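You operate a simulated robot arm through the tools that you are given. There is no shell and no other tool. Be economical: measure what you need, move in short steps, check, and stop when the job is done.

The job below is to be done with a simulated robot arm. You get a single attempt, and the scene is never put back.

JOB
Shake the white bowl's beads level and lay the two crowns on them.
Fine: lid off first, shaker off before you load, a clear gap round each crown, lid back on.

The check looks at the end state, three seconds after you hand in, the way a careful person would. Anything else that was tipped, shoved, dropped, spilled or broken makes it a failure. A push-on lid holds only when it is set on centred and level and pressed home; a screw cap is set on level and turned clockwise until tight.

ROBOT AND FRAMES
A 6-joint arm with a two-finger parallel gripper, fixed in place. Base frame: the origin is at the foot of the arm, x ahead of it, y to its left, z up; the work surface is at about z = 0. Readings come in mm, degrees, newtons and seconds.
With the tool pointing down near the work surface it reaches from about 120 to 500 mm from the base axis. Its first joint turns from -72.0 to 72.0 degrees. Payload 0.65 kg.
Tool frame: the origin (TCP) lies between the finger pads and is the grasp point; the fingertips stand 25 mm ahead of it; z points along the fingers, y is the line along which they close. Largest opening 76 mm; finger width 18, thickness 10; the body of the gripper, 36 by 78 mm, starts 45 mm behind the TCP.
Orientation is told as [roll, pitch, yaw] about the base's x, y, z axes, in that order, counted from this pose: with the fingers straight down and closing along the base's y, the tool's x points along the base's -x, its y along +y and its z along -z.

CONTROLS
- The arm moves only by the tool step_arm. Its argument "series" is a list that holds one entry, the list of rows, each a list of 7 numbers: the gripper command, from -1 (shut) to 1 (fully open), values between in proportion, then the shift along the base's x, y, z in mm, then the turn, a rotation vector about the base's x, y, z in degrees. In form: [[[grip, dx, dy, dz, wx, wy, wz], ...]]. A call has 1 to 10 rows; each row shifts and turns the commanded pose from where the row before left it. A row lasts 0.2 s, in which the tool goes at most 50 mm and 8.6 degrees; a call with a longer step from one row to the next is refused whole, and so is a gripper value outside its range. Where a pose cannot be reached the arm comes as near as it can. A force on the tool above 40 N (or 10 N above the force at the start of the call, whichever is more), or a blocked arm, ends the call early, and 0.2 s more pass. The fingers move at their own pace (about 108 mm/s each) and stop on an object; they squeeze with about 39 N. The grip force told is the motor's: it shows also when the fingers shut on nothing. Time passes only in rows, and 0.2 s behind the last, so rows that do not move let the fingers close. It gives the time, the measured TCP pose, the force on the tool (base axes), the opening and the grip force at its end, in the units of the frame above (readings bear some noise).
- Cameras (640 x 400 px; columns grow to the right, rows downward): "scene" is fixed at [81.1, 295.2, 392.2]; the picture's right is [-0.53, -0.85, 0.00], its down [-0.54, 0.34, -0.77] and it looks along [0.65, -0.41, -0.64] (base axes); focal length 214 px, centre (320, 200). "wrist" rides on the gripper at [-28, 0, -45] in the tool frame; the picture's right is [0.00, -1.00, 0.00], its down [0.97, 0.00, -0.24] and it looks along [0.24, 0.00, 0.97] (tool axes); focal length 218 px, centre (320, 200). There is no depth. A picture from a camera that has moved, and an enlarged one, comes with that camera's place and axes in the base frame and with its lens. The place of the scene camera against the robot may be out by one fixed shift of up to 12 mm in any direction.
- snapshot(camera): a new picture of that camera. The clock stands still meanwhile.
- close_up(camera, box): a new picture of the part [left, top, right, bottom] of that camera's present view, enlarged. The clock stands still meanwhile.
- close_job(): hands the job in; it is judged then, once.

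Work in short steps. Places have to be worked out from the pictures, the camera data and where the tool is seen: move nearer, look again, correct. Check each grasp and each placing, and mend what went wrong. You have 120 turns and 68 pictures in all, those below and enlarged ones among them. Open the gripper and draw the arm clear of the work before you hand the job in, unless the task says otherwise; then end with one line.

The tools are called after "Emit:" as a command line: name --argument value ..., lists and objects as JSON in quotes. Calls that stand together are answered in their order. step_arm: Moves the arm, as the interface text tells. Its arguments: {"type":"object","properties":{"series":{"type":"array","items":{"type":"array","items":{"type":"array","items":{"type":"number"}}}}},"required":["series"]} The other tools are called the same way: snapshot (camera) takes a picture; close_up (camera, box) takes an enlarged picture of a part of a camera's view; close_job () hands the job in.

At the start:

```text
time_s: 0.0
ee_pos: [269.2, 119.4, 346.0]
tool_rot: [0.1, -0.1, 0.1]
force: [-0.1, 0.2, 0.4]
finger_gap: 75.8
grasp_force: 0.1
```

scene: 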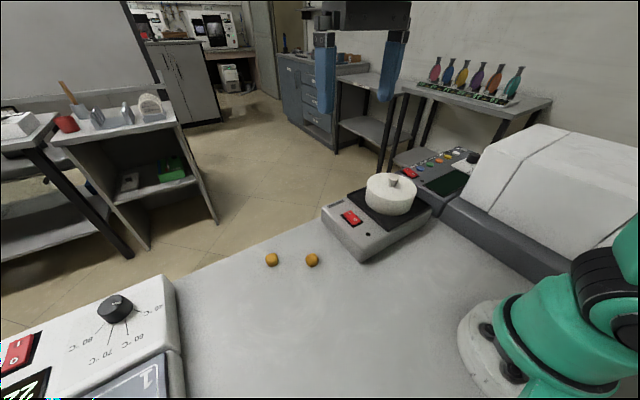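
wrist: 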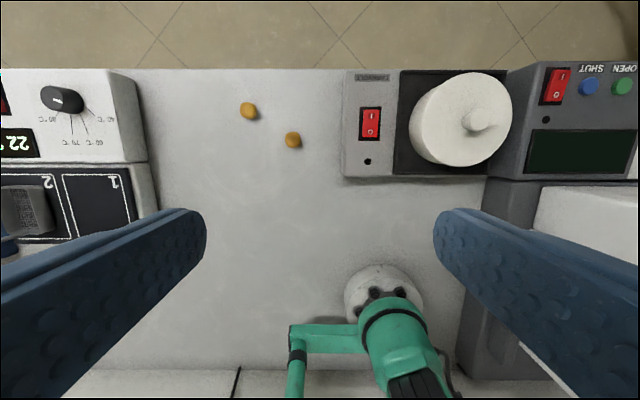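

The wrist view shows two crowns, the shaker (with rocker switch) carrying a lidded white bowl, and other devices beside. I take enlarged pictures to measure them.

Emit:
close_up --camera "wrist" --box '[220, 60, 540, 260]'

Emit:
close_up --camera "scene" --box '[240, 140, 480, 290]'

```text
2.00 times, centred on (380, 160) of wrist
camera zoom: at [299.8, 119.9, 393.2], right [0.0, -1.0, 0.0], down [-0.97, 0.0, 0.24], along [-0.24, 0.0, -0.97], focal length 436 px, centre (200, 280)
```

zoom: 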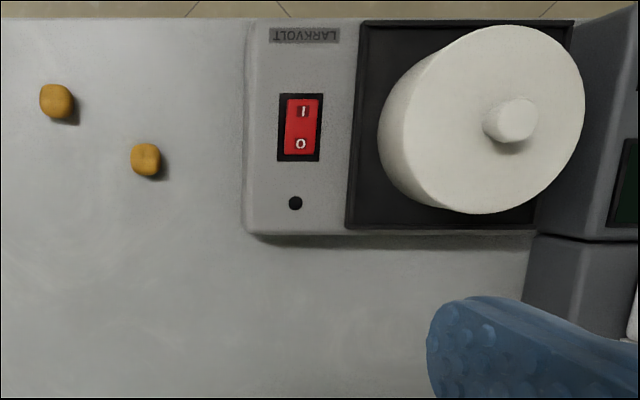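

```text
2.67 times, centred on (360, 215) of scene
camera zoom: at [81.1, 295.2, 392.2], right [-0.53, -0.85, 0.0], down [-0.54, 0.34, -0.77], along [0.65, -0.41, -0.64], focal length 572 px, centre (213, 160)
```

zoom: 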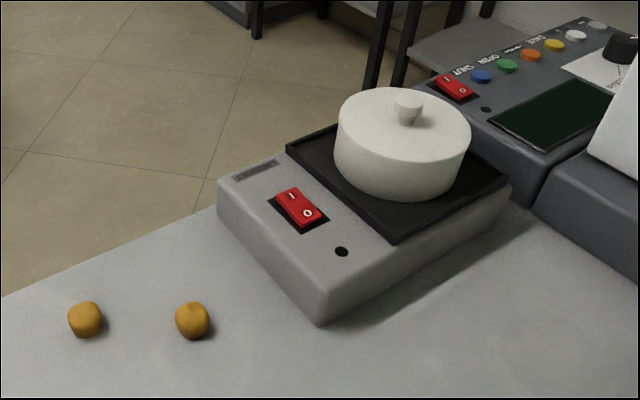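

Estimates: crowns ≈ (357,238) and (310,167), lid knob ≈ (335,-78,~105). I move above the bowl, staying high, to measure it better.

Emit:
step_arm --series '[[[1, 5, -40, 0, 0, 0, 0], [1, 5, -40, -10, 0, 0, 0], [1, 10, -40, -20, 0, 0, 0], [1, 10, -40, -30, 0, 0, 0], [1, 10, -35, -30, 0, 0, 0], [1, 10, 0, -20, 0, 0, 0], [1, 0, 0, 0, 0, 0, 0]]]'

Emit:
snapshot --camera "wrist"

Emit:
snapshot --camera "scene"

```text
refused: row 4 steps farther than a row can; nothing moved
```

```text
63 pictures are left
camera wrist: at [299.8, 119.9, 393.2], right [0.0, -1.0, 0.0], down [-0.97, 0.0, 0.24], along [-0.24, 0.0, -0.97], focal length 218 px, centre (320, 200)
```

wrist: 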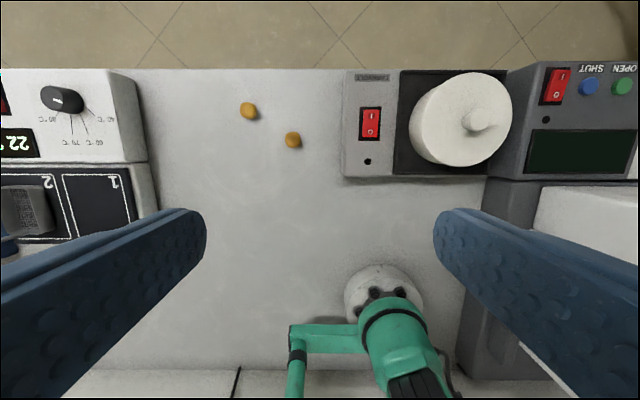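

```text
62 pictures are left
```

scene: 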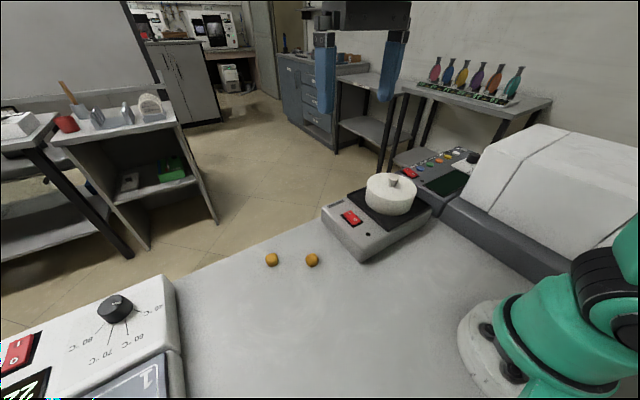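

The move was refused for one too-long row; I repeat it with shorter rows.

Emit:
step_arm --series '[[[1, 5, -38, 0, 0, 0, 0], [1, 5, -38, -10, 0, 0, 0], [1, 10, -38, -20, 0, 0, 0], [1, 10, -35, -25, 0, 0, 0], [1, 10, -30, -30, 0, 0, 0], [1, 10, -18, -25, 0, 0, 0], [1, 0, 0, 0, 0, 0, 0]]]'

```text
time_s: 1.6
ee_pos: [320.4, -77.7, 235.2]
tool_rot: [0.0, -0.1, 0.1]
force: [0.0, -0.5, 0.2]
finger_gap: 76.0
grasp_force: 0.0
```

Now at (320,-78,235) above the lid; I look.

Emit:
snapshot --camera "wrist"

Emit:
close_up --camera "scene" --box '[300, 90, 540, 240]'

```text
61 pictures are left
camera wrist: at [350.2, -77.4, 282.9], right [0.0, -1.0, 0.0], down [-0.97, 0.0, 0.24], along [-0.24, 0.0, -0.97], focal length 218 px, centre (320, 200)
```

wrist: 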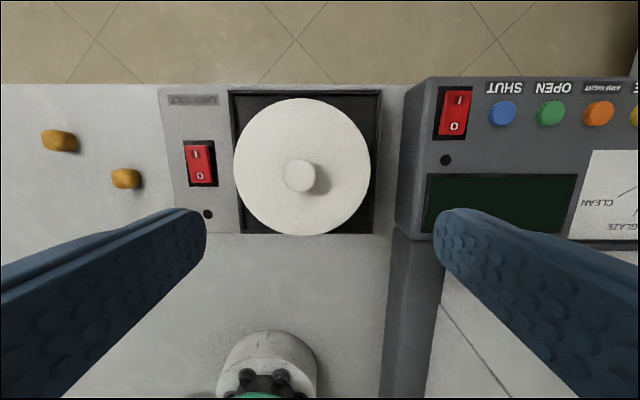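

```text
2.67 times, centred on (420, 165) of scene
camera zoom: at [81.1, 295.2, 392.2], right [-0.53, -0.85, 0.0], down [-0.54, 0.34, -0.77], along [0.65, -0.41, -0.64], focal length 572 px, centre (53, 293)
```

zoom: 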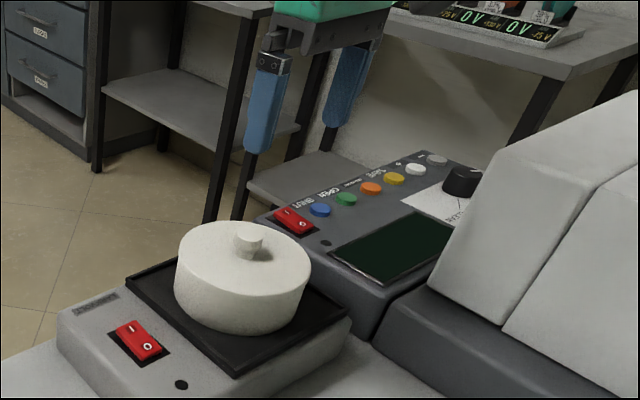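

Triangulating both wrist views puts the knob at ≈ (330,-63), top z≈125, about 24 mm across. I move over it with fingers partly open and stop above it.

Emit:
step_arm --series '[[[0.4, 5, 7, -20, 0, 0, 0], [0.4, 5, 8, -25, 0, 0, 0], [0.4, 0, 0, -25, 0, 0, 0], [0.4, 0, 0, 0, 0, 0, 0]]]'

Emit:
close_up --camera "scene" --box '[320, 120, 480, 220]'

Emit:
snapshot --camera "wrist"

```text
time_s: 2.6
ee_pos: [330.3, -61.2, 165.1]
tool_rot: [0.0, -0.2, 0.1]
force: [0.0, -0.1, -0.2]
finger_gap: 53.3
grasp_force: 0.0
```

```text
4.00 times, centred on (400, 170) of scene
camera zoom: at [81.1, 295.2, 392.2], right [-0.53, -0.85, 0.0], down [-0.54, 0.34, -0.77], along [0.65, -0.41, -0.64], focal length 858 px, centre (0, 320)
```

zoom: 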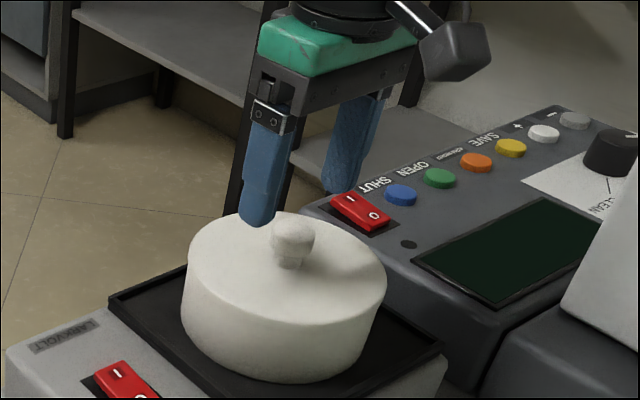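

```text
58 pictures are left
camera wrist: at [360.0, -61.8, 213.0], right [0.0, -1.0, 0.0], down [-0.97, 0.0, 0.24], along [-0.24, 0.0, -0.97], focal length 218 px, centre (320, 200)
```

wrist: 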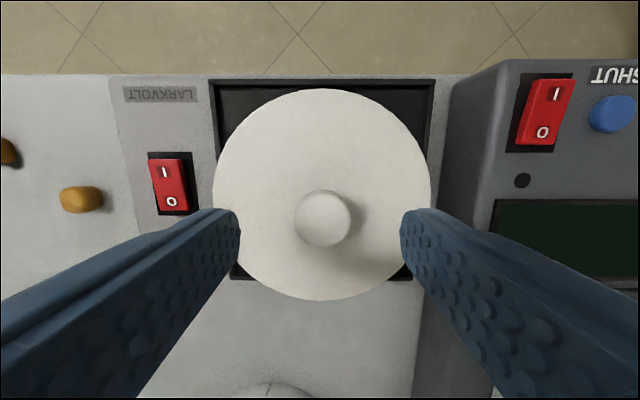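

Knob at (330,-62.5), lid top roughly z 95–105. I lower 30 mm around the knob, guarded by force.

Emit:
step_arm --series '[[[0.4, 0, -1, -15, 0, 0, 0], [0.4, 0, 0, -15, 0, 0, 0], [0.4, 0, 0, 0, 0, 0, 0]]]'

Emit:
close_up --camera "scene" --box '[350, 140, 430, 190]'

```text
time_s: 3.4
ee_pos: [331.0, -63.9, 136.8]
tool_rot: [0.1, 0.0, 0.1]
force: [-0.2, 0.1, -0.5]
finger_gap: 53.2
grasp_force: 0.0
```

```text
8.00 times, centred on (390, 165) of scene
camera zoom: at [81.1, 295.2, 392.2], right [-0.53, -0.85, 0.0], down [-0.54, 0.34, -0.77], along [0.65, -0.41, -0.64], focal length 1716 px, centre (-240, 480)
```

zoom: 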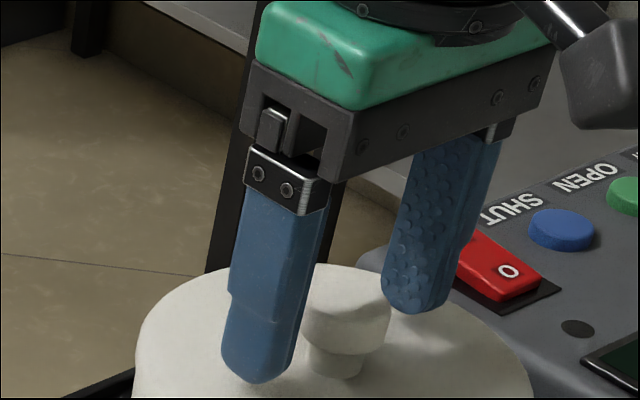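

The tips are level with the knob head's lower edge and still above the lid. I lower 8 mm more and close.

Emit:
step_arm --series '[[[0.4, -1, 1, -4, 0, 0, 0], [0.4, 0, 0, -4, 0, 0, 0], [0.4, 0, 0, 0, 0, 0, 0], [-1, 0, 0, 0, 0, 0, 0], [-1, 0, 0, 0, 0, 0, 0], [-1, 0, 0, 0, 0, 0, 0]]]'

Emit:
close_up --camera "scene" --box '[330, 130, 450, 205]'

```text
time_s: 4.1
ee_pos: [328.5, -61.8, 129.4]
tool_rot: [0.1, -0.1, 0.0]
force: [-2.6, 1.7, 15.7]
finger_gap: 52.9
grasp_force: 0.1
stopped in row 3: the force on the tool passed its limit (the readings are from after the stop); the commanded pose is now the measured one
```

```text
5.33 times, centred on (390, 168) of scene
camera zoom: at [81.0, 295.2, 392.2], right [-0.53, -0.85, 0.0], down [-0.54, 0.34, -0.77], along [0.65, -0.41, -0.64], focal length 1144 px, centre (-53, 373)
```

zoom: 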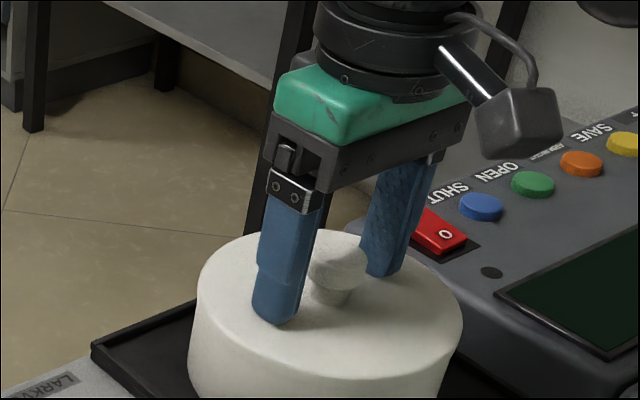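

Tips touched the lid top (z≈104.5). I raise 2.5 mm and close on the knob.

Emit:
step_arm --series '[[[0.4, 1, -1, 2.5, 0, 0, 0], [-1, 0, 0, 0, 0, 0, 0], [-1, 0, 0, 0, 0, 0, 0], [-1, 0, 0, 0, 0, 0, 0]]]'

```text
time_s: 5.1
ee_pos: [329.7, -63.1, 130.0]
tool_rot: [0.1, -0.1, 0.1]
force: [0.4, 0.1, 0.5]
finger_gap: 22.3
grasp_force: 38.7
```

Gripped at 22.3 mm, force calm. I lift slowly a little to see whether the lid comes alone.

Emit:
step_arm --series '[[[-1, 0, 0, 3, 0, 0, 0], [-1, 0, 0, 3, 0, 0, 0], [-1, 0, 0, 4, 0, 0, 0], [-1, 0, 0, 0, 0, 0, 0]]]'

Emit:
close_up --camera "scene" --box '[310, 130, 470, 230]'

```text
time_s: 6.1
ee_pos: [330.3, -63.0, 142.6]
tool_rot: [0.1, -0.1, 0.1]
force: [0.5, -0.1, -0.5]
finger_gap: 22.5
grasp_force: 38.9
```

```text
4.00 times, centred on (390, 180) of scene
camera zoom: at [81.1, 295.2, 392.2], right [-0.53, -0.85, 0.0], down [-0.54, 0.34, -0.77], along [0.65, -0.41, -0.64], focal length 858 px, centre (40, 280)
```

zoom: 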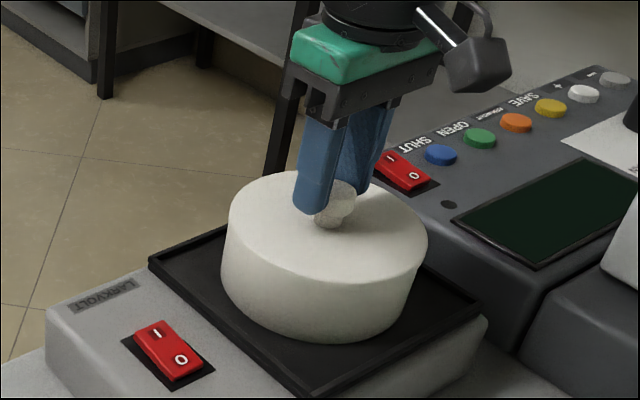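

The bottom edge appears unchanged while the top rose; the lid has a deep skirt. I lift a further 20 mm and check.

Emit:
step_arm --series '[[[-1, 0, 0, 7, 0, 0, 0], [-1, 0, 0, 7, 0, 0, 0], [-1, 0, 0, 6, 0, 0, 0], [-1, 0, 0, 0, 0, 0, 0]]]'

Emit:
close_up --camera "scene" --box '[310, 130, 470, 230]'

```text
time_s: 7.1
ee_pos: [330.5, -62.4, 161.3]
tool_rot: [0.0, -0.1, 0.2]
force: [0.1, -0.1, -0.5]
finger_gap: 22.6
grasp_force: 38.8
```

```text
4.00 times, centred on (390, 180) of scene
camera zoom: at [81.1, 295.2, 392.2], right [-0.53, -0.85, 0.0], down [-0.54, 0.34, -0.77], along [0.65, -0.41, -0.64], focal length 858 px, centre (40, 280)
```

zoom: 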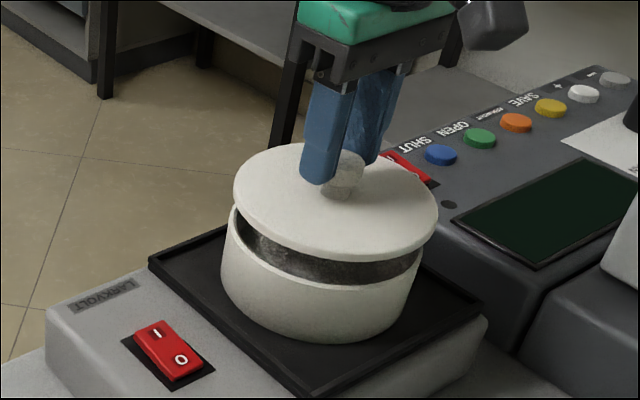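

The lid comes off cleanly. I raise it more and carry it toward the free table at about (195,165).

Emit:
step_arm --series '[[[-1, 0, 0, 25, 0, 0, 0], [-1, 0, 0, 25, 0, 0, 0], [-1, -15, 25, 0, 0, 0, 0], [-1, -20, 33, 0, 0, 0, 0], [-1, -20, 34, 0, 0, 0, 0], [-1, -20, 34, 0, 0, 0, 0], [-1, -20, 34, 0, 0, 0, 0], [-1, -20, 34, 0, 0, 0, 0], [-1, -20, 33, 0, 0, 0, 0], [-1, 0, 0, 0, 0, 0, 0]]]'

Emit:
snapshot --camera "scene"

Emit:
snapshot --camera "wrist"

```text
time_s: 9.3
ee_pos: [193.7, 163.0, 212.0]
tool_rot: [0.1, -0.1, 0.0]
force: [-0.4, -0.2, -1.4]
finger_gap: 22.5
grasp_force: 39.2
```

```text
53 pictures are left
```

scene: 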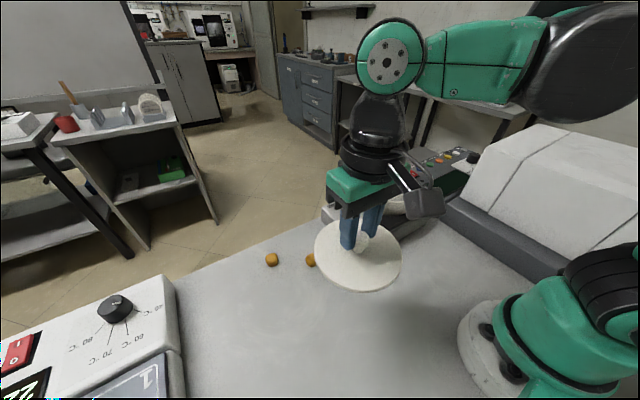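

```text
52 pictures are left
camera wrist: at [223.9, 163.1, 259.3], right [0.0, -1.0, 0.0], down [-0.97, 0.0, 0.24], along [-0.24, 0.0, -0.97], focal length 218 px, centre (320, 200)
```

wrist: 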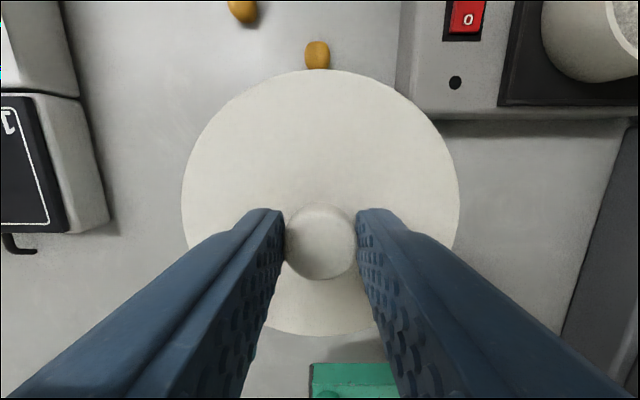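

Clear table below. I lower the lid to about 70 mm, then check height before touching down.

Emit:
step_arm --series '[[[-1, 0, 0, -35, 0, 0, 0], [-1, 0, 0, -35, 0, 0, 0], [-1, 0, 0, -35, 0, 0, 0], [-1, 0, 0, -32, 0, 0, 0], [-1, 0, 0, 0, 0, 0, 0]]]'

Emit:
close_up --camera "scene" --box '[240, 200, 480, 350]'

```text
time_s: 10.5
ee_pos: [193.2, 164.2, 75.1]
tool_rot: [0.0, 0.0, 0.1]
force: [-0.8, -0.6, -1.4]
finger_gap: 22.2
grasp_force: 38.3
```

```text
2.67 times, centred on (360, 275) of scene
camera zoom: at [81.1, 295.2, 392.2], right [-0.53, -0.85, 0.0], down [-0.54, 0.34, -0.77], along [0.65, -0.41, -0.64], focal length 572 px, centre (213, 0)
```

zoom: 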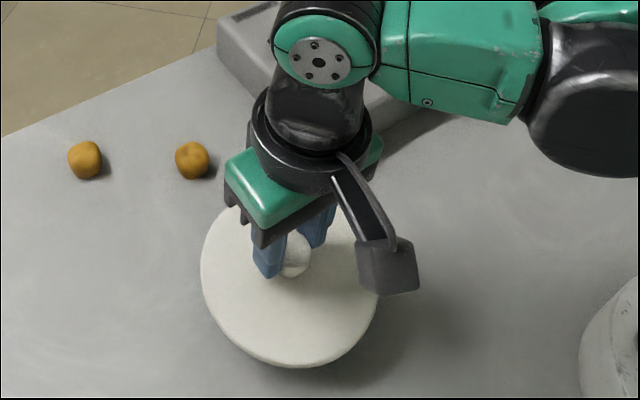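

Still hovering. I lower in small guarded steps until contact.

Emit:
step_arm --series '[[[-1, 0, 0, -8, 0, 0, 0], [-1, 0, 0, -7, 0, 0, 0], [-1, 0, 0, -5, 0, 0, 0], [-1, 0, 0, -4, 0, 0, 0], [-1, 0, 0, -4, 0, 0, 0], [-1, 0, 0, -3, 0, 0, 0], [-1, 0, 0, -3, 0, 0, 0], [-1, 0, 0, -3, 0, 0, 0], [-1, 0, 0, -3, 0, 0, 0]]]'

```text
time_s: 12.5
ee_pos: [196.6, 164.0, 34.2]
tool_rot: [0.1, 0.0, 0.0]
force: [-0.5, 0.9, 28.4]
finger_gap: 22.6
grasp_force: 38.3
stopped in row 9: the force on the tool passed its limit (the readings are from after the stop); the commanded pose is now the measured one
```

Lid touched the table at TCP z 34. I ease up slightly, release, and rise.

Emit:
step_arm --series '[[[-1, 0, 0, 0.5, 0, 0, 0], [0, 0, 0, 0, 0, 0, 0], [0.2, 0, 0, 0, 0, 0, 0], [0.2, 0, 0, 0, 0, 0, 0], [0.2, 0, 0, 15, 0, 0, 0], [0.2, 0, 0, 35, 0, 0, 0], [0.2, 0, 0, 40, 0, 0, 0], [0.2, 0, 0, 40, 0, 0, 0], [0.2, 0, 0, 40, 0, 0, 0]]]'

Emit:
snapshot --camera "wrist"

```text
time_s: 14.5
ee_pos: [195.7, 163.7, 205.2]
tool_rot: [0.1, -0.2, -0.1]
force: [0.1, 0.8, -1.1]
finger_gap: 45.8
grasp_force: 0.1
```

```text
50 pictures are left
camera wrist: at [225.9, 163.7, 252.2], right [0.0, -1.0, 0.0], down [-0.97, 0.0, 0.24], along [-0.24, 0.0, -0.97], focal length 218 px, centre (320, 200)
```

wrist: 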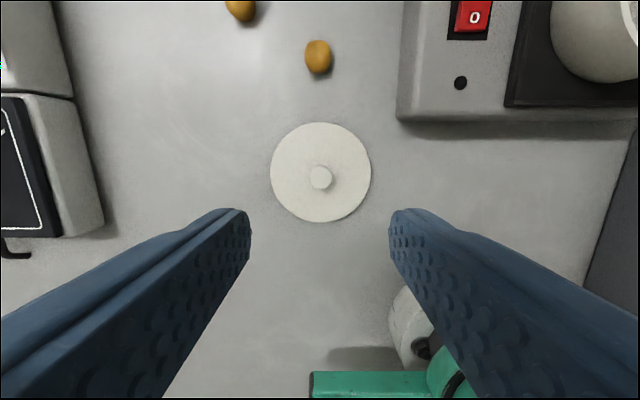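

Lid lies flat, knob at (195,164). Now I go above the bowl and switch to look inside.

Emit:
step_arm --series '[[[0.2, 20, -34, 5, 0, 0, 0], [0.2, 20, -34, 5, 0, 0, 0], [0.2, 20, -34, 5, 0, 0, 0], [0.2, 20, -34, 5, 0, 0, 0], [0.2, 20, -34, 0, 0, 0, 0], [0.2, 15, -34, 0, 0, 0, 0], [0.2, 0, 0, 0, 0, 0, 0]]]'

Emit:
snapshot --camera "wrist"

Emit:
close_up --camera "scene" --box '[310, 150, 470, 250]'

```text
time_s: 16.1
ee_pos: [312.1, -40.0, 224.4]
tool_rot: [0.1, 0.0, 0.1]
force: [0.3, 0.3, -0.1]
finger_gap: 45.6
grasp_force: 0.0
```

```text
49 pictures are left
camera wrist: at [341.6, -40.9, 272.4], right [0.0, -1.0, 0.0], down [-0.97, 0.0, 0.24], along [-0.24, 0.0, -0.97], focal length 218 px, centre (320, 200)
```

wrist: 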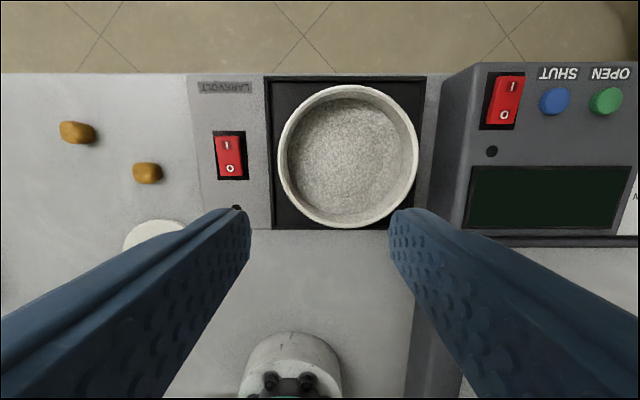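

```text
4.00 times, centred on (390, 200) of scene
camera zoom: at [81.1, 295.2, 392.2], right [-0.53, -0.85, 0.0], down [-0.54, 0.34, -0.77], along [0.65, -0.41, -0.64], focal length 858 px, centre (40, 200)
```

zoom: 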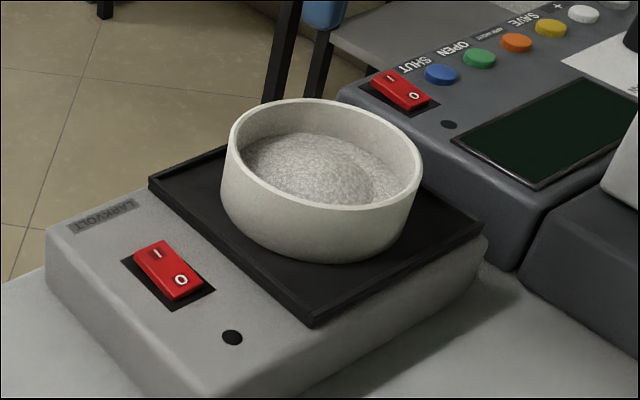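

The beads are heaped to one side. Rocker sits at ≈(332,49), z≈54, with "I" at x≈345 and "0" at x≈318. I close the fingers and go over the "I" end.

Emit:
step_arm --series '[[[-1, 10, 30, -20, 0, 0, 0], [-1, 11, 30, -30, 0, 0, 0], [-1, 12, 30, -30, 0, 0, 0], [-1, 0, 0, -30, 0, 0, 0], [-1, 0, 0, 0, 0, 0, 0]]]'

Emit:
close_up --camera "scene" --box '[310, 150, 470, 250]'

Emit:
snapshot --camera "wrist"

```text
time_s: 17.3
ee_pos: [343.9, 49.2, 113.9]
tool_rot: [0.1, -0.1, 0.1]
force: [0.3, 0.2, -1.1]
finger_gap: 0.0
grasp_force: 23.4
```

```text
4.00 times, centred on (390, 200) of scene
camera zoom: at [81.1, 295.2, 392.2], right [-0.53, -0.85, 0.0], down [-0.54, 0.34, -0.77], along [0.65, -0.41, -0.64], focal length 858 px, centre (40, 200)
```

zoom: 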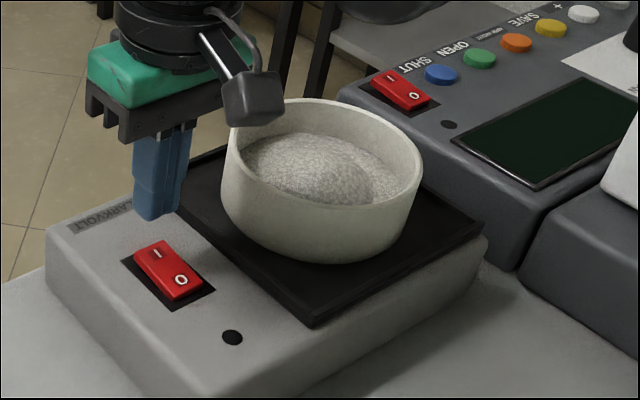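

```text
46 pictures are left
camera wrist: at [373.5, 49.6, 161.3], right [0.0, -1.0, 0.0], down [-0.97, 0.0, 0.24], along [-0.24, 0.0, -0.97], focal length 218 px, centre (320, 200)
```

wrist: 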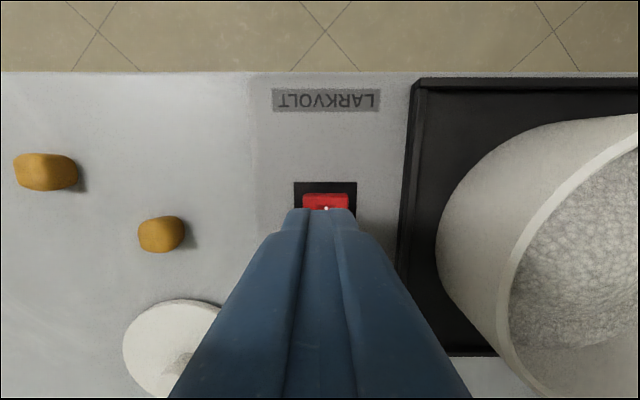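

Finger is in line with the rocker's "I" end (y needs about -2). I descend and press in guarded steps.

Emit:
step_arm --series '[[[-1, 0, -2, -15, 0, 0, 0], [-1, 0, 0, -10, 0, 0, 0], [-1, 0, 0, -5, 0, 0, 0], [-1, 0, 0, -3, 0, 0, 0], [-1, 0, 0, -2, 0, 0, 0], [-1, 0, 0, -2, 0, 0, 0], [-1, 0, 0, -2, 0, 0, 0], [-1, 0, 0, -2, 0, 0, 0]]]'

Emit:
close_up --camera "scene" --box '[310, 170, 430, 245]'

```text
time_s: 18.5
ee_pos: [344.2, 47.6, 82.4]
tool_rot: [0.1, 0.0, 0.1]
force: [-1.5, -0.4, 15.6]
finger_gap: 0.0
grasp_force: 23.5
stopped in row 5: the force on the tool passed its limit (the readings are from after the stop); the commanded pose is now the measured one
```

```text
5.33 times, centred on (370, 208) of scene
camera zoom: at [81.0, 295.2, 392.2], right [-0.53, -0.85, 0.0], down [-0.54, 0.34, -0.77], along [0.65, -0.41, -0.64], focal length 1144 px, centre (53, 160)
```

zoom: 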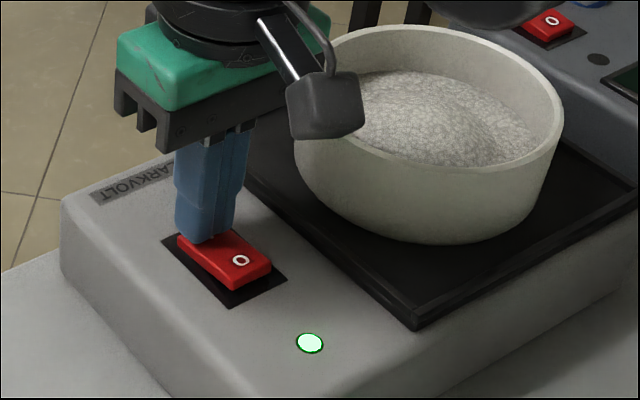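

The lamp is green: shaker on. I rise and shift over the "0" end, watching the beads and bowl.

Emit:
step_arm --series '[[[-1, 0, 0, 20, 0, 0, 0], [-1, -26, 0, 5, 0, 0, 0], [-1, 0, 0, 0, 0, 0, 0]]]'

Emit:
close_up --camera "scene" --box '[310, 150, 470, 250]'

```text
time_s: 19.3
ee_pos: [318.6, 48.7, 106.9]
tool_rot: [0.1, 0.0, 0.0]
force: [0.0, 0.1, -0.1]
finger_gap: 0.2
grasp_force: 23.5
```

```text
4.00 times, centred on (390, 200) of scene
camera zoom: at [81.1, 295.2, 392.2], right [-0.53, -0.85, 0.0], down [-0.54, 0.34, -0.77], along [0.65, -0.41, -0.64], focal length 858 px, centre (40, 200)
```

zoom: 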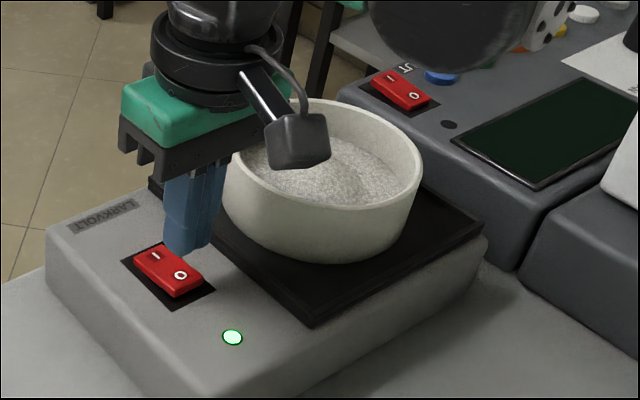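

The bowl stays put so far; I wait about two seconds and look again.

Emit:
step_arm --series '[[[-1, 0, 0, 0, 0, 0, 0], [-1, 0, 0, 0, 0, 0, 0], [-1, 0, 0, 0, 0, 0, 0], [-1, 0, 0, 0, 0, 0, 0], [-1, 0, 0, 0, 0, 0, 0], [-1, 0, 0, 0, 0, 0, 0], [-1, 0, 0, 0, 0, 0, 0], [-1, 0, 0, 0, 0, 0, 0]]]'

Emit:
close_up --camera "scene" --box '[310, 150, 470, 250]'

```text
time_s: 21.1
ee_pos: [318.9, 47.2, 106.8]
tool_rot: [0.1, 0.0, 0.0]
force: [0.3, 0.3, -0.2]
finger_gap: 0.0
grasp_force: 23.9
```

```text
4.00 times, centred on (390, 200) of scene
camera zoom: at [81.1, 295.2, 392.2], right [-0.53, -0.85, 0.0], down [-0.54, 0.34, -0.77], along [0.65, -0.41, -0.64], focal length 858 px, centre (40, 200)
```

zoom: 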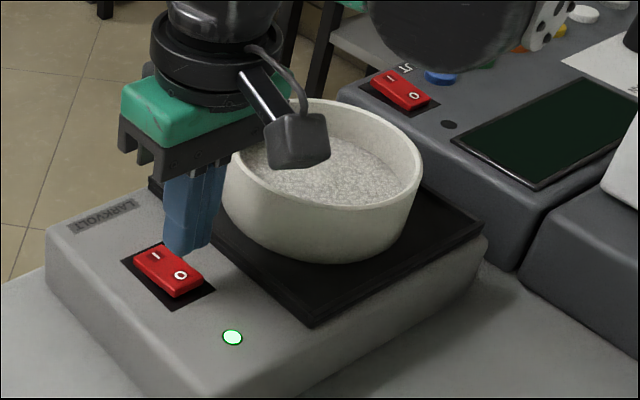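

It is levelling and the bowl hasn't walked. I wait another two seconds while rising clear for an unobstructed look.

Emit:
step_arm --series '[[[-1, 0, 10, 30, 0, 0, 0], [-1, 0, 10, 30, 0, 0, 0], [-1, 0, 0, 30, 0, 0, 0], [-1, 0, 0, 0, 0, 0, 0], [-1, 0, 0, 0, 0, 0, 0], [-1, 0, 0, 0, 0, 0, 0], [-1, 0, 0, 0, 0, 0, 0], [-1, 0, 0, 0, 0, 0, 0], [-1, 0, 0, 0, 0, 0, 0], [-1, 0, 0, 0, 0, 0, 0]]]'

Emit:
close_up --camera "scene" --box '[350, 160, 430, 210]'

Emit:
close_up --camera "wrist" --box '[320, 100, 640, 300]'

```text
time_s: 23.3
ee_pos: [318.9, 67.0, 196.6]
tool_rot: [0.1, 0.0, 0.1]
force: [-0.1, -0.1, 0.3]
finger_gap: 0.0
grasp_force: 23.3
```

```text
8.00 times, centred on (390, 185) of scene
camera zoom: at [81.1, 295.2, 392.2], right [-0.53, -0.85, 0.0], down [-0.54, 0.34, -0.77], along [0.65, -0.41, -0.64], focal length 1716 px, centre (-240, 320)
```

zoom: 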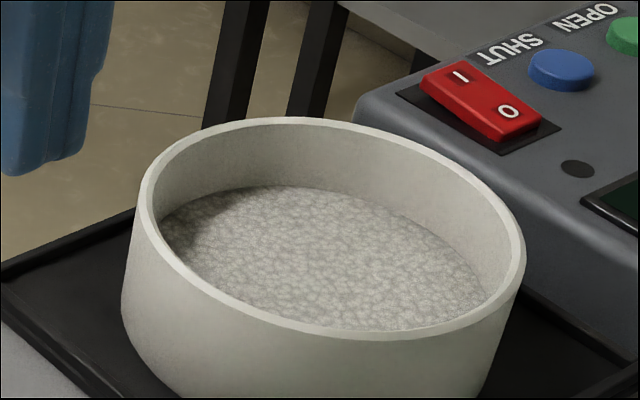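

```text
2.00 times, centred on (480, 200) of wrist
camera zoom: at [349.0, 66.7, 243.7], right [0.0, -1.0, 0.0], down [-0.97, 0.0, 0.24], along [-0.24, 0.0, -0.97], focal length 436 px, centre (0, 200)
```

zoom: 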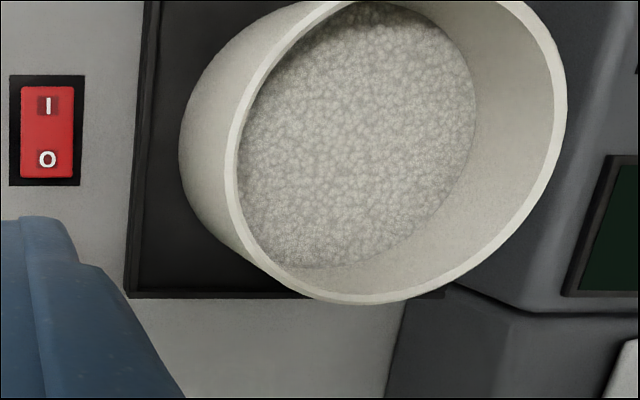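

Nearly flat. I give it a little more time while returning above the "0" end.

Emit:
step_arm --series '[[[-1, 0, 0, 0, 0, 0, 0], [-1, 0, 0, 0, 0, 0, 0], [-1, 0, 0, 0, 0, 0, 0], [-1, 0, 0, 0, 0, 0, 0], [-1, 0, 0, 0, 0, 0, 0], [-1, 0, 0, 0, 0, 0, 0], [-1, 0, 0, 0, 0, 0, 0]]]'

Emit:
close_up --camera "scene" --box '[350, 160, 430, 210]'

```text
time_s: 24.9
ee_pos: [319.1, 66.0, 195.1]
tool_rot: [0.1, 0.1, 0.1]
force: [1.1, 0.3, -0.1]
finger_gap: 0.2
grasp_force: 23.7
```

```text
8.00 times, centred on (390, 185) of scene
camera zoom: at [81.1, 295.2, 392.2], right [-0.53, -0.85, 0.0], down [-0.54, 0.34, -0.77], along [0.65, -0.41, -0.64], focal length 1716 px, centre (-240, 320)
```

zoom: 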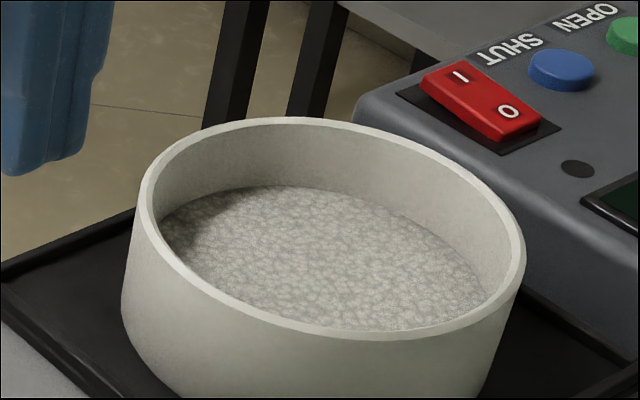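

No further change: the beads are level. I press "0" to switch off.

Emit:
step_arm --series '[[[-1, 0, -10, -30, 0, 0, 0], [-1, 0, -9, -30, 0, 0, 0], [-1, 0, 0, -30, 0, 0, 0], [-1, 0, 0, -12, 0, 0, 0], [-1, 0, 0, -4, 0, 0, 0], [-1, 0, 0, -3, 0, 0, 0], [-1, 0, 0, -2, 0, 0, 0], [-1, 0, 0, -2, 0, 0, 0], [-1, 0, 0, -2, 0, 0, 0]]]'

Emit:
close_up --camera "scene" --box '[310, 150, 470, 250]'

```text
time_s: 26.9
ee_pos: [317.7, 47.9, 82.5]
tool_rot: [0.1, 0.1, 0.0]
force: [-0.9, 1.1, 14.1]
finger_gap: 0.0
grasp_force: 23.9
stopped in row 9: the force on the tool passed its limit (the readings are from after the stop); the commanded pose is now the measured one
```

```text
4.00 times, centred on (390, 200) of scene
camera zoom: at [81.0, 295.2, 392.2], right [-0.53, -0.85, 0.0], down [-0.54, 0.34, -0.77], along [0.65, -0.41, -0.64], focal length 858 px, centre (40, 200)
```

zoom: 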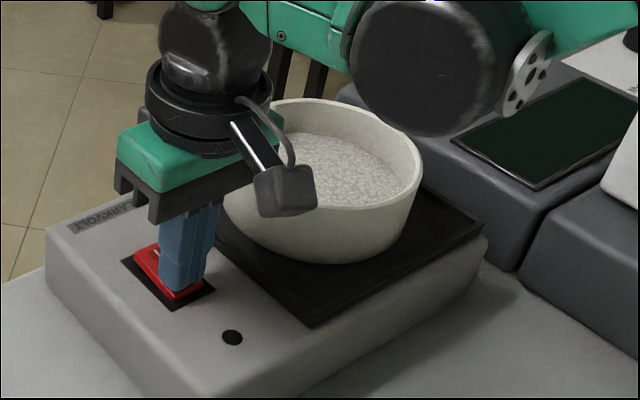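

Lamp is out. I rise and go to crown 2 at about (310,167) for a closer look.

Emit:
step_arm --series '[[[-1, 0, 0, 25, 0, 0, 0], [-1, -2, 30, 10, 0, 0, 0], [0.1, -2, 45, 0, 0, 0, 0], [0.1, -2, 44, -10, 0, 0, 0], [0.1, 0, 0, 0, 0, 0, 0]]]'

Emit:
snapshot --camera "wrist"

Emit:
close_up --camera "scene" --box '[250, 230, 346, 290]'

```text
time_s: 28.1
ee_pos: [313.5, 169.5, 106.7]
tool_rot: [0.1, -0.1, 0.0]
force: [0.3, -0.6, -0.5]
finger_gap: 42.0
grasp_force: 0.0
```

```text
38 pictures are left
camera wrist: at [343.0, 168.7, 153.6], right [0.0, -1.0, 0.0], down [-0.97, 0.0, 0.24], along [-0.24, 0.0, -0.97], focal length 218 px, centre (320, 200)
```

wrist: 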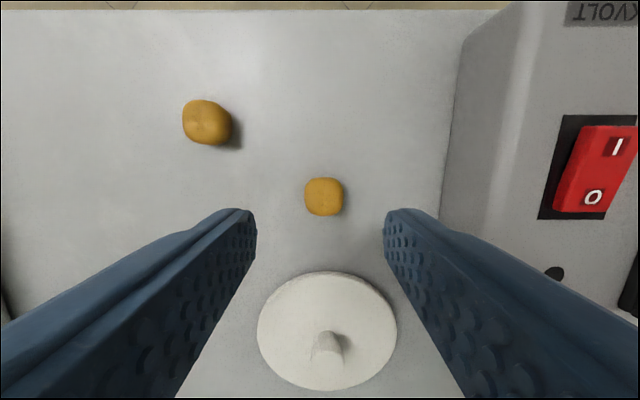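

```text
6.67 times, centred on (298, 260) of scene
camera zoom: at [81.1, 295.2, 392.2], right [-0.53, -0.85, 0.0], down [-0.54, 0.34, -0.77], along [0.65, -0.41, -0.64], focal length 1430 px, centre (467, -200)
```

zoom: 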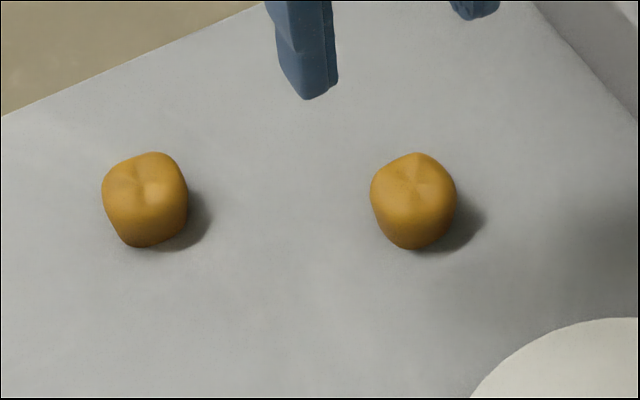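

Crown 2 at (310.3,166.2), ~25 mm wide. I centre over it, descend to tip height ~5 mm, and close.

Emit:
step_arm --series '[[[0.1, -3, -3, -30, 0, 0, 0], [0.1, 0, 0, -30, 0, 0, 0], [0.1, 0, 0, -10, 0, 0, 0], [0.1, 0, 0, -7, 0, 0, 0], [0.1, 0, 0, 0, 0, 0, 0]]]'

Emit:
close_up --camera "scene" --box '[250, 220, 362, 290]'

```text
time_s: 29.3
ee_pos: [308.4, 164.9, 28.7]
tool_rot: [0.1, 0.0, 0.1]
force: [0.5, -0.1, 0.0]
finger_gap: 41.7
grasp_force: 0.0
```

```text
5.71 times, centred on (306, 255) of scene
camera zoom: at [81.1, 295.2, 392.2], right [-0.53, -0.85, 0.0], down [-0.54, 0.34, -0.77], along [0.65, -0.41, -0.64], focal length 1226 px, centre (400, -114)
```

zoom: 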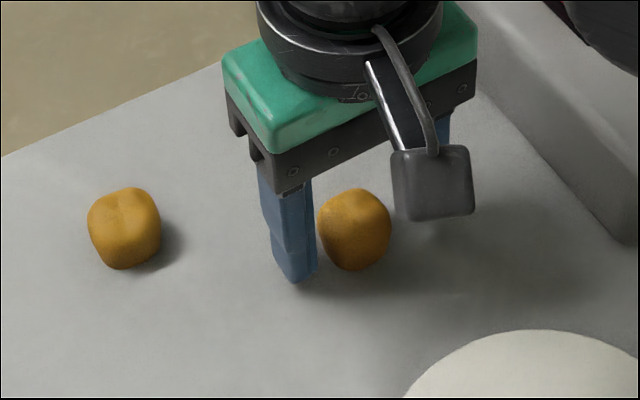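

Fingers straddle the crown. I shift +1.5 in x and +1 in y, then close.

Emit:
step_arm --series '[[[0.1, 1.5, 1, 1.5, 0, 0, 0], [-1, 0, 0, 0, 0, 0, 0], [-1, 0, 0, 0, 0, 0, 0], [-1, 0, 0, 0, 0, 0, 0]]]'

```text
time_s: 30.3
ee_pos: [311.0, 166.4, 30.9]
tool_rot: [0.1, 0.0, 0.1]
force: [0.6, -0.6, -0.1]
finger_gap: 19.9
grasp_force: 37.1
```

Crown gripped (19.9 mm). I lift and carry it over the bowl, aiming for the far half (x≈352).

Emit:
step_arm --series '[[[-1, 0, 0, 40, 0, 0, 0], [-1, 0, 0, 40, 0, 0, 0], [-1, 5, -30, 30, 0, 0, 0], [-1, 7, -45, 15, 0, 0, 0], [-1, 7, -45, 0, 0, 0, 0], [-1, 7, -45, 0, 0, 0, 0], [-1, 7, -45, 0, 0, 0, 0], [-1, 8, -20, 0, 0, 0, 0], [-1, 0, 0, 0, 0, 0, 0]]]'

Emit:
snapshot --camera "wrist"

Emit:
close_up --camera "scene" --box '[330, 130, 450, 205]'

```text
time_s: 32.3
ee_pos: [351.7, -65.2, 157.4]
tool_rot: [0.1, 0.1, 0.0]
force: [0.5, -0.1, -1.3]
finger_gap: 19.8
grasp_force: 37.5
```

```text
35 pictures are left
camera wrist: at [381.6, -64.6, 204.7], right [0.0, -1.0, 0.0], down [-0.97, 0.0, 0.24], along [-0.24, 0.0, -0.97], focal length 218 px, centre (320, 200)
```

wrist: 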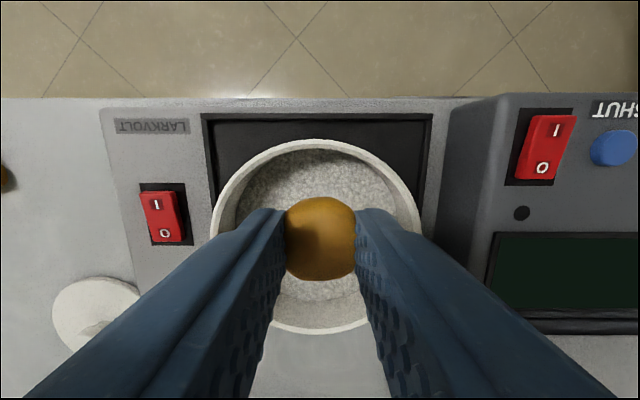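

```text
5.33 times, centred on (390, 168) of scene
camera zoom: at [81.1, 295.2, 392.2], right [-0.53, -0.85, 0.0], down [-0.54, 0.34, -0.77], along [0.65, -0.41, -0.64], focal length 1144 px, centre (-53, 373)
```

zoom: 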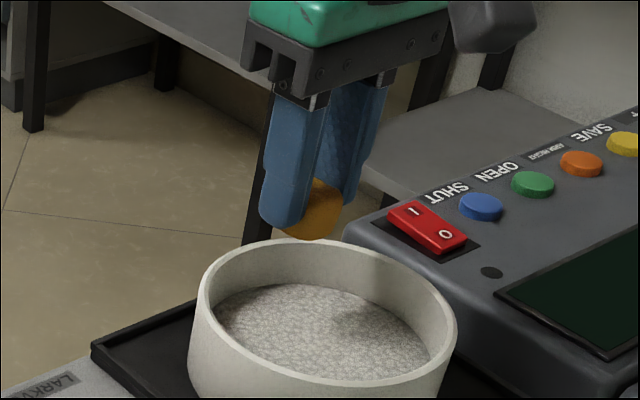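

From several views the bowl centre is (329.5,-63), rim z≈96, inner radius ≈50. I aim this crown at x≈349 and lower to just below the rim.

Emit:
step_arm --series '[[[-1, -2.5, 2, -20, 0, 0, 0], [-1, 0, 0, -15, 0, 0, 0], [-1, 0, 0, -7, 0, 0, 0], [-1, 0, 0, 0, 0, 0, 0]]]'

Emit:
close_up --camera "scene" --box '[340, 150, 436, 210]'

```text
time_s: 33.3
ee_pos: [348.5, -63.0, 114.9]
tool_rot: [0.1, 0.0, 0.2]
force: [0.6, -0.6, 0.0]
finger_gap: 19.7
grasp_force: 37.3
```

```text
6.67 times, centred on (388, 180) of scene
camera zoom: at [81.1, 295.2, 392.2], right [-0.53, -0.85, 0.0], down [-0.54, 0.34, -0.77], along [0.65, -0.41, -0.64], focal length 1430 px, centre (-133, 333)
```

zoom: 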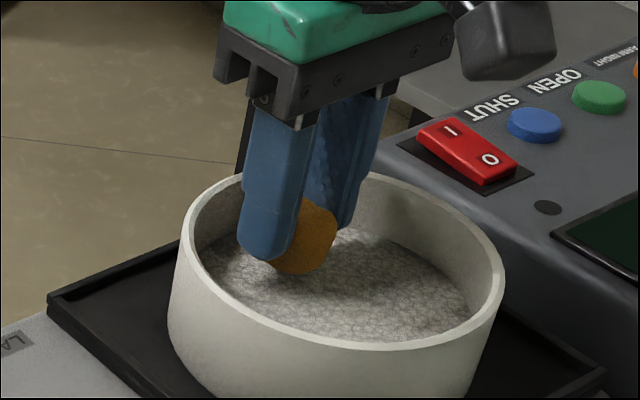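

Crown is inside the bowl, some gap above the beads. I lower in 2–3 mm steps watching the force.

Emit:
step_arm --series '[[[-1, 0, 0, -3, 0, 0, 0], [-1, 0, 0, -3, 0, 0, 0], [-1, 0, 0, 0, 0, 0, 0]]]'

Emit:
close_up --camera "scene" --box '[340, 150, 436, 210]'

```text
time_s: 34.1
ee_pos: [347.8, -61.2, 107.6]
tool_rot: [0.1, -0.1, 0.1]
force: [-0.2, 0.2, 0.4]
finger_gap: 19.8
grasp_force: 37.1
```

```text
6.67 times, centred on (388, 180) of scene
camera zoom: at [81.1, 295.2, 392.2], right [-0.53, -0.85, 0.0], down [-0.54, 0.34, -0.77], along [0.65, -0.41, -0.64], focal length 1430 px, centre (-133, 333)
```

zoom: 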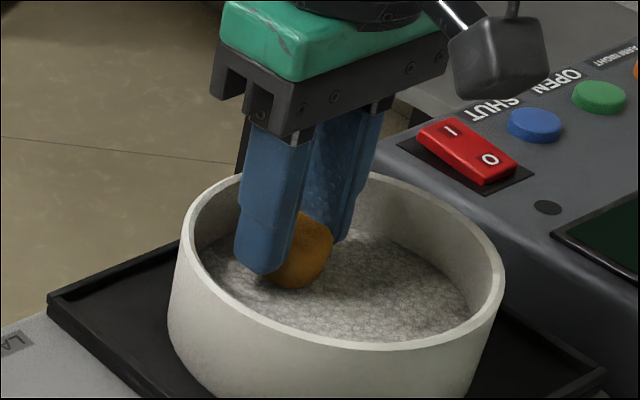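

Still free. I go down in further 2 mm steps.

Emit:
step_arm --series '[[[-1, 0, 0, -2, 0, 0, 0], [-1, 0, 0, -2, 0, 0, 0], [-1, 0, 0, 0, 0, 0, 0]]]'

```text
time_s: 34.9
ee_pos: [348.8, -61.7, 103.2]
tool_rot: [0.1, -0.1, 0.0]
force: [-1.0, -0.6, 2.4]
finger_gap: 19.7
grasp_force: 37.8
```

A slight upward force may be first contact; one more small step.

Emit:
step_arm --series '[[[-1, 0, 0, -1, 0, 0, 0], [-1, 0, 0, 0, 0, 0, 0]]]'

Emit:
close_up --camera "scene" --box '[348, 160, 412, 200]'

```text
time_s: 35.5
ee_pos: [349.6, -61.8, 103.6]
tool_rot: [0.1, 0.0, -0.1]
force: [-0.5, -1.1, 0.8]
finger_gap: 21.4
grasp_force: 38.3
```

```text
10.00 times, centred on (380, 180) of scene
camera zoom: at [81.1, 295.2, 392.2], right [-0.53, -0.85, 0.0], down [-0.54, 0.34, -0.77], along [0.65, -0.41, -0.64], focal length 2145 px, centre (-280, 400)
```

zoom: 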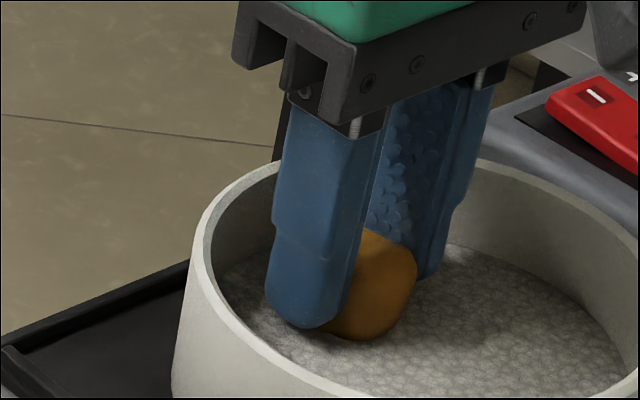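

The crown shifted slightly in the grip, so it rests on the beads (level z≈73). I open modestly and rise straight up.

Emit:
step_arm --series '[[[-0.1, 0, 0, 0, 0, 0, 0], [-0.1, 0, 0, 0, 0, 0, 0], [-0.1, 0, 0, 10, 0, 0, 0], [-0.1, 0, 0, 20, 0, 0, 0], [-0.1, 0, 0, 35, 0, 0, 0], [-0.1, 0, 0, 35, 0, 0, 0], [-0.1, 0, 0, 0, 0, 0, 0]]]'

Emit:
close_up --camera "scene" --box '[340, 150, 436, 210]'

Emit:
snapshot --camera "wrist"

```text
time_s: 37.1
ee_pos: [349.9, -61.1, 204.5]
tool_rot: [0.0, 0.0, 0.1]
force: [0.1, 0.6, -0.1]
finger_gap: 34.5
grasp_force: 0.2
```

```text
6.67 times, centred on (388, 180) of scene
camera zoom: at [81.1, 295.2, 392.2], right [-0.53, -0.85, 0.0], down [-0.54, 0.34, -0.77], along [0.65, -0.41, -0.64], focal length 1430 px, centre (-133, 333)
```

zoom: 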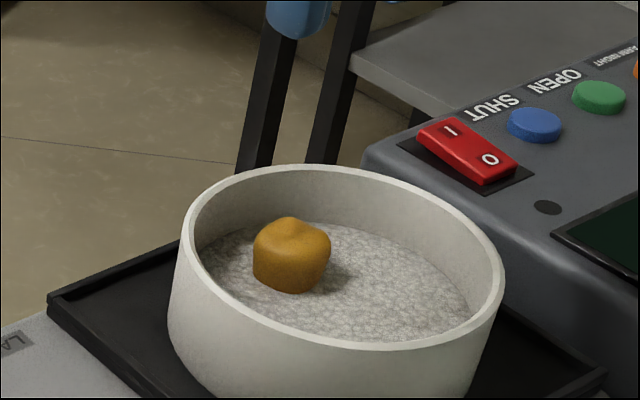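

```text
29 pictures are left
camera wrist: at [378.6, -61.8, 251.9], right [0.0, -1.0, 0.0], down [-0.97, 0.0, 0.24], along [-0.24, 0.0, -0.97], focal length 218 px, centre (320, 200)
```

wrist: 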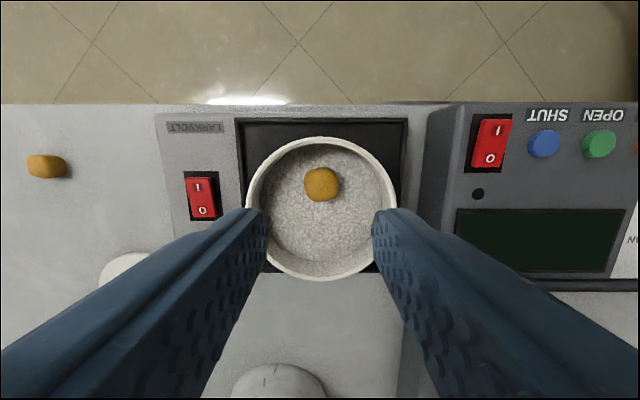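

Crown stands upright at ≈(350,-62.5) with clear gaps. Now to crown 1 near (357.5,239.5).

Emit:
step_arm --series '[[[0.1, 0, 38, 0, 0, 0, 0], [0.1, 1, 38, 0, 0, 0, 0], [0.1, 1, 38, 0, 0, 0, 0], [0.1, 1, 38, -15, 0, 0, 0], [0.1, 1, 38, -20, 0, 0, 0], [0.1, 1, 38, -20, 0, 0, 0], [0.1, 1, 38, -20, 0, 0, 0], [0.1, 1, 34, -20, 0, 0, 0], [0.1, 0, 0, 0, 0, 0, 0]]]'

Emit:
snapshot --camera "wrist"

```text
time_s: 39.1
ee_pos: [355.1, 237.6, 109.2]
tool_rot: [0.1, 0.0, -0.1]
force: [0.3, 0.0, 0.4]
finger_gap: 41.8
grasp_force: 0.1
```

```text
28 pictures are left
camera wrist: at [385.3, 237.5, 156.4], right [0.0, -1.0, 0.0], down [-0.97, 0.0, 0.24], along [-0.24, 0.0, -0.97], focal length 218 px, centre (320, 200)
```

wrist: 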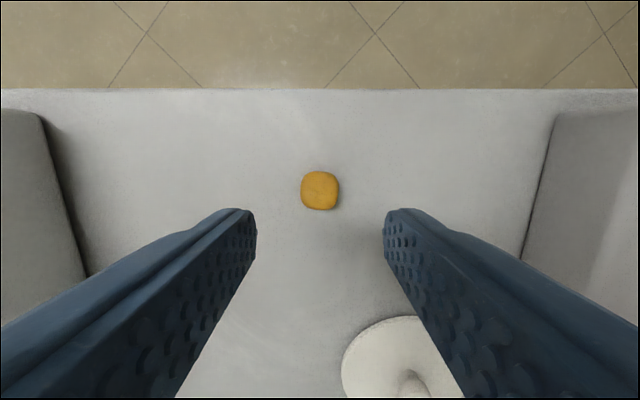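

Crown 1 at (356.6,237.5), nearly axis-aligned. I descend and grip.

Emit:
step_arm --series '[[[0.1, 1.5, 0, -30, 0, 0, 0], [0.1, 0, 0, -30, 0, 0, 0], [0.1, 0, 0, -11, 0, 0, 0], [0.1, 0, 0, -7, 0, 0, 0], [0.1, 0, 0, 0, 0, 0, 0], [-1, 0, 0, 0, 0, 0, 0], [-1, 0, 0, 0, 0, 0, 0], [-1, 0, 0, 0, 0, 0, 0]]]'

Emit:
close_up --camera "scene" --box '[220, 210, 332, 280]'

```text
time_s: 40.9
ee_pos: [357.5, 237.5, 30.6]
tool_rot: [0.1, -0.1, 0.1]
force: [0.1, 0.8, -0.1]
finger_gap: 20.0
grasp_force: 36.9
```

```text
5.71 times, centred on (276, 245) of scene
camera zoom: at [81.1, 295.2, 392.2], right [-0.53, -0.85, 0.0], down [-0.54, 0.34, -0.77], along [0.65, -0.41, -0.64], focal length 1226 px, centre (571, -57)
```

zoom: 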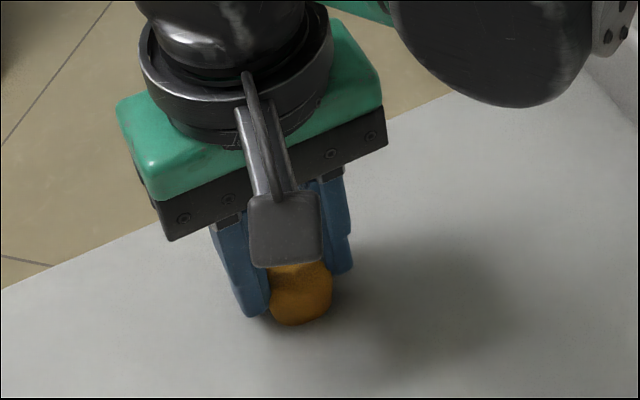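

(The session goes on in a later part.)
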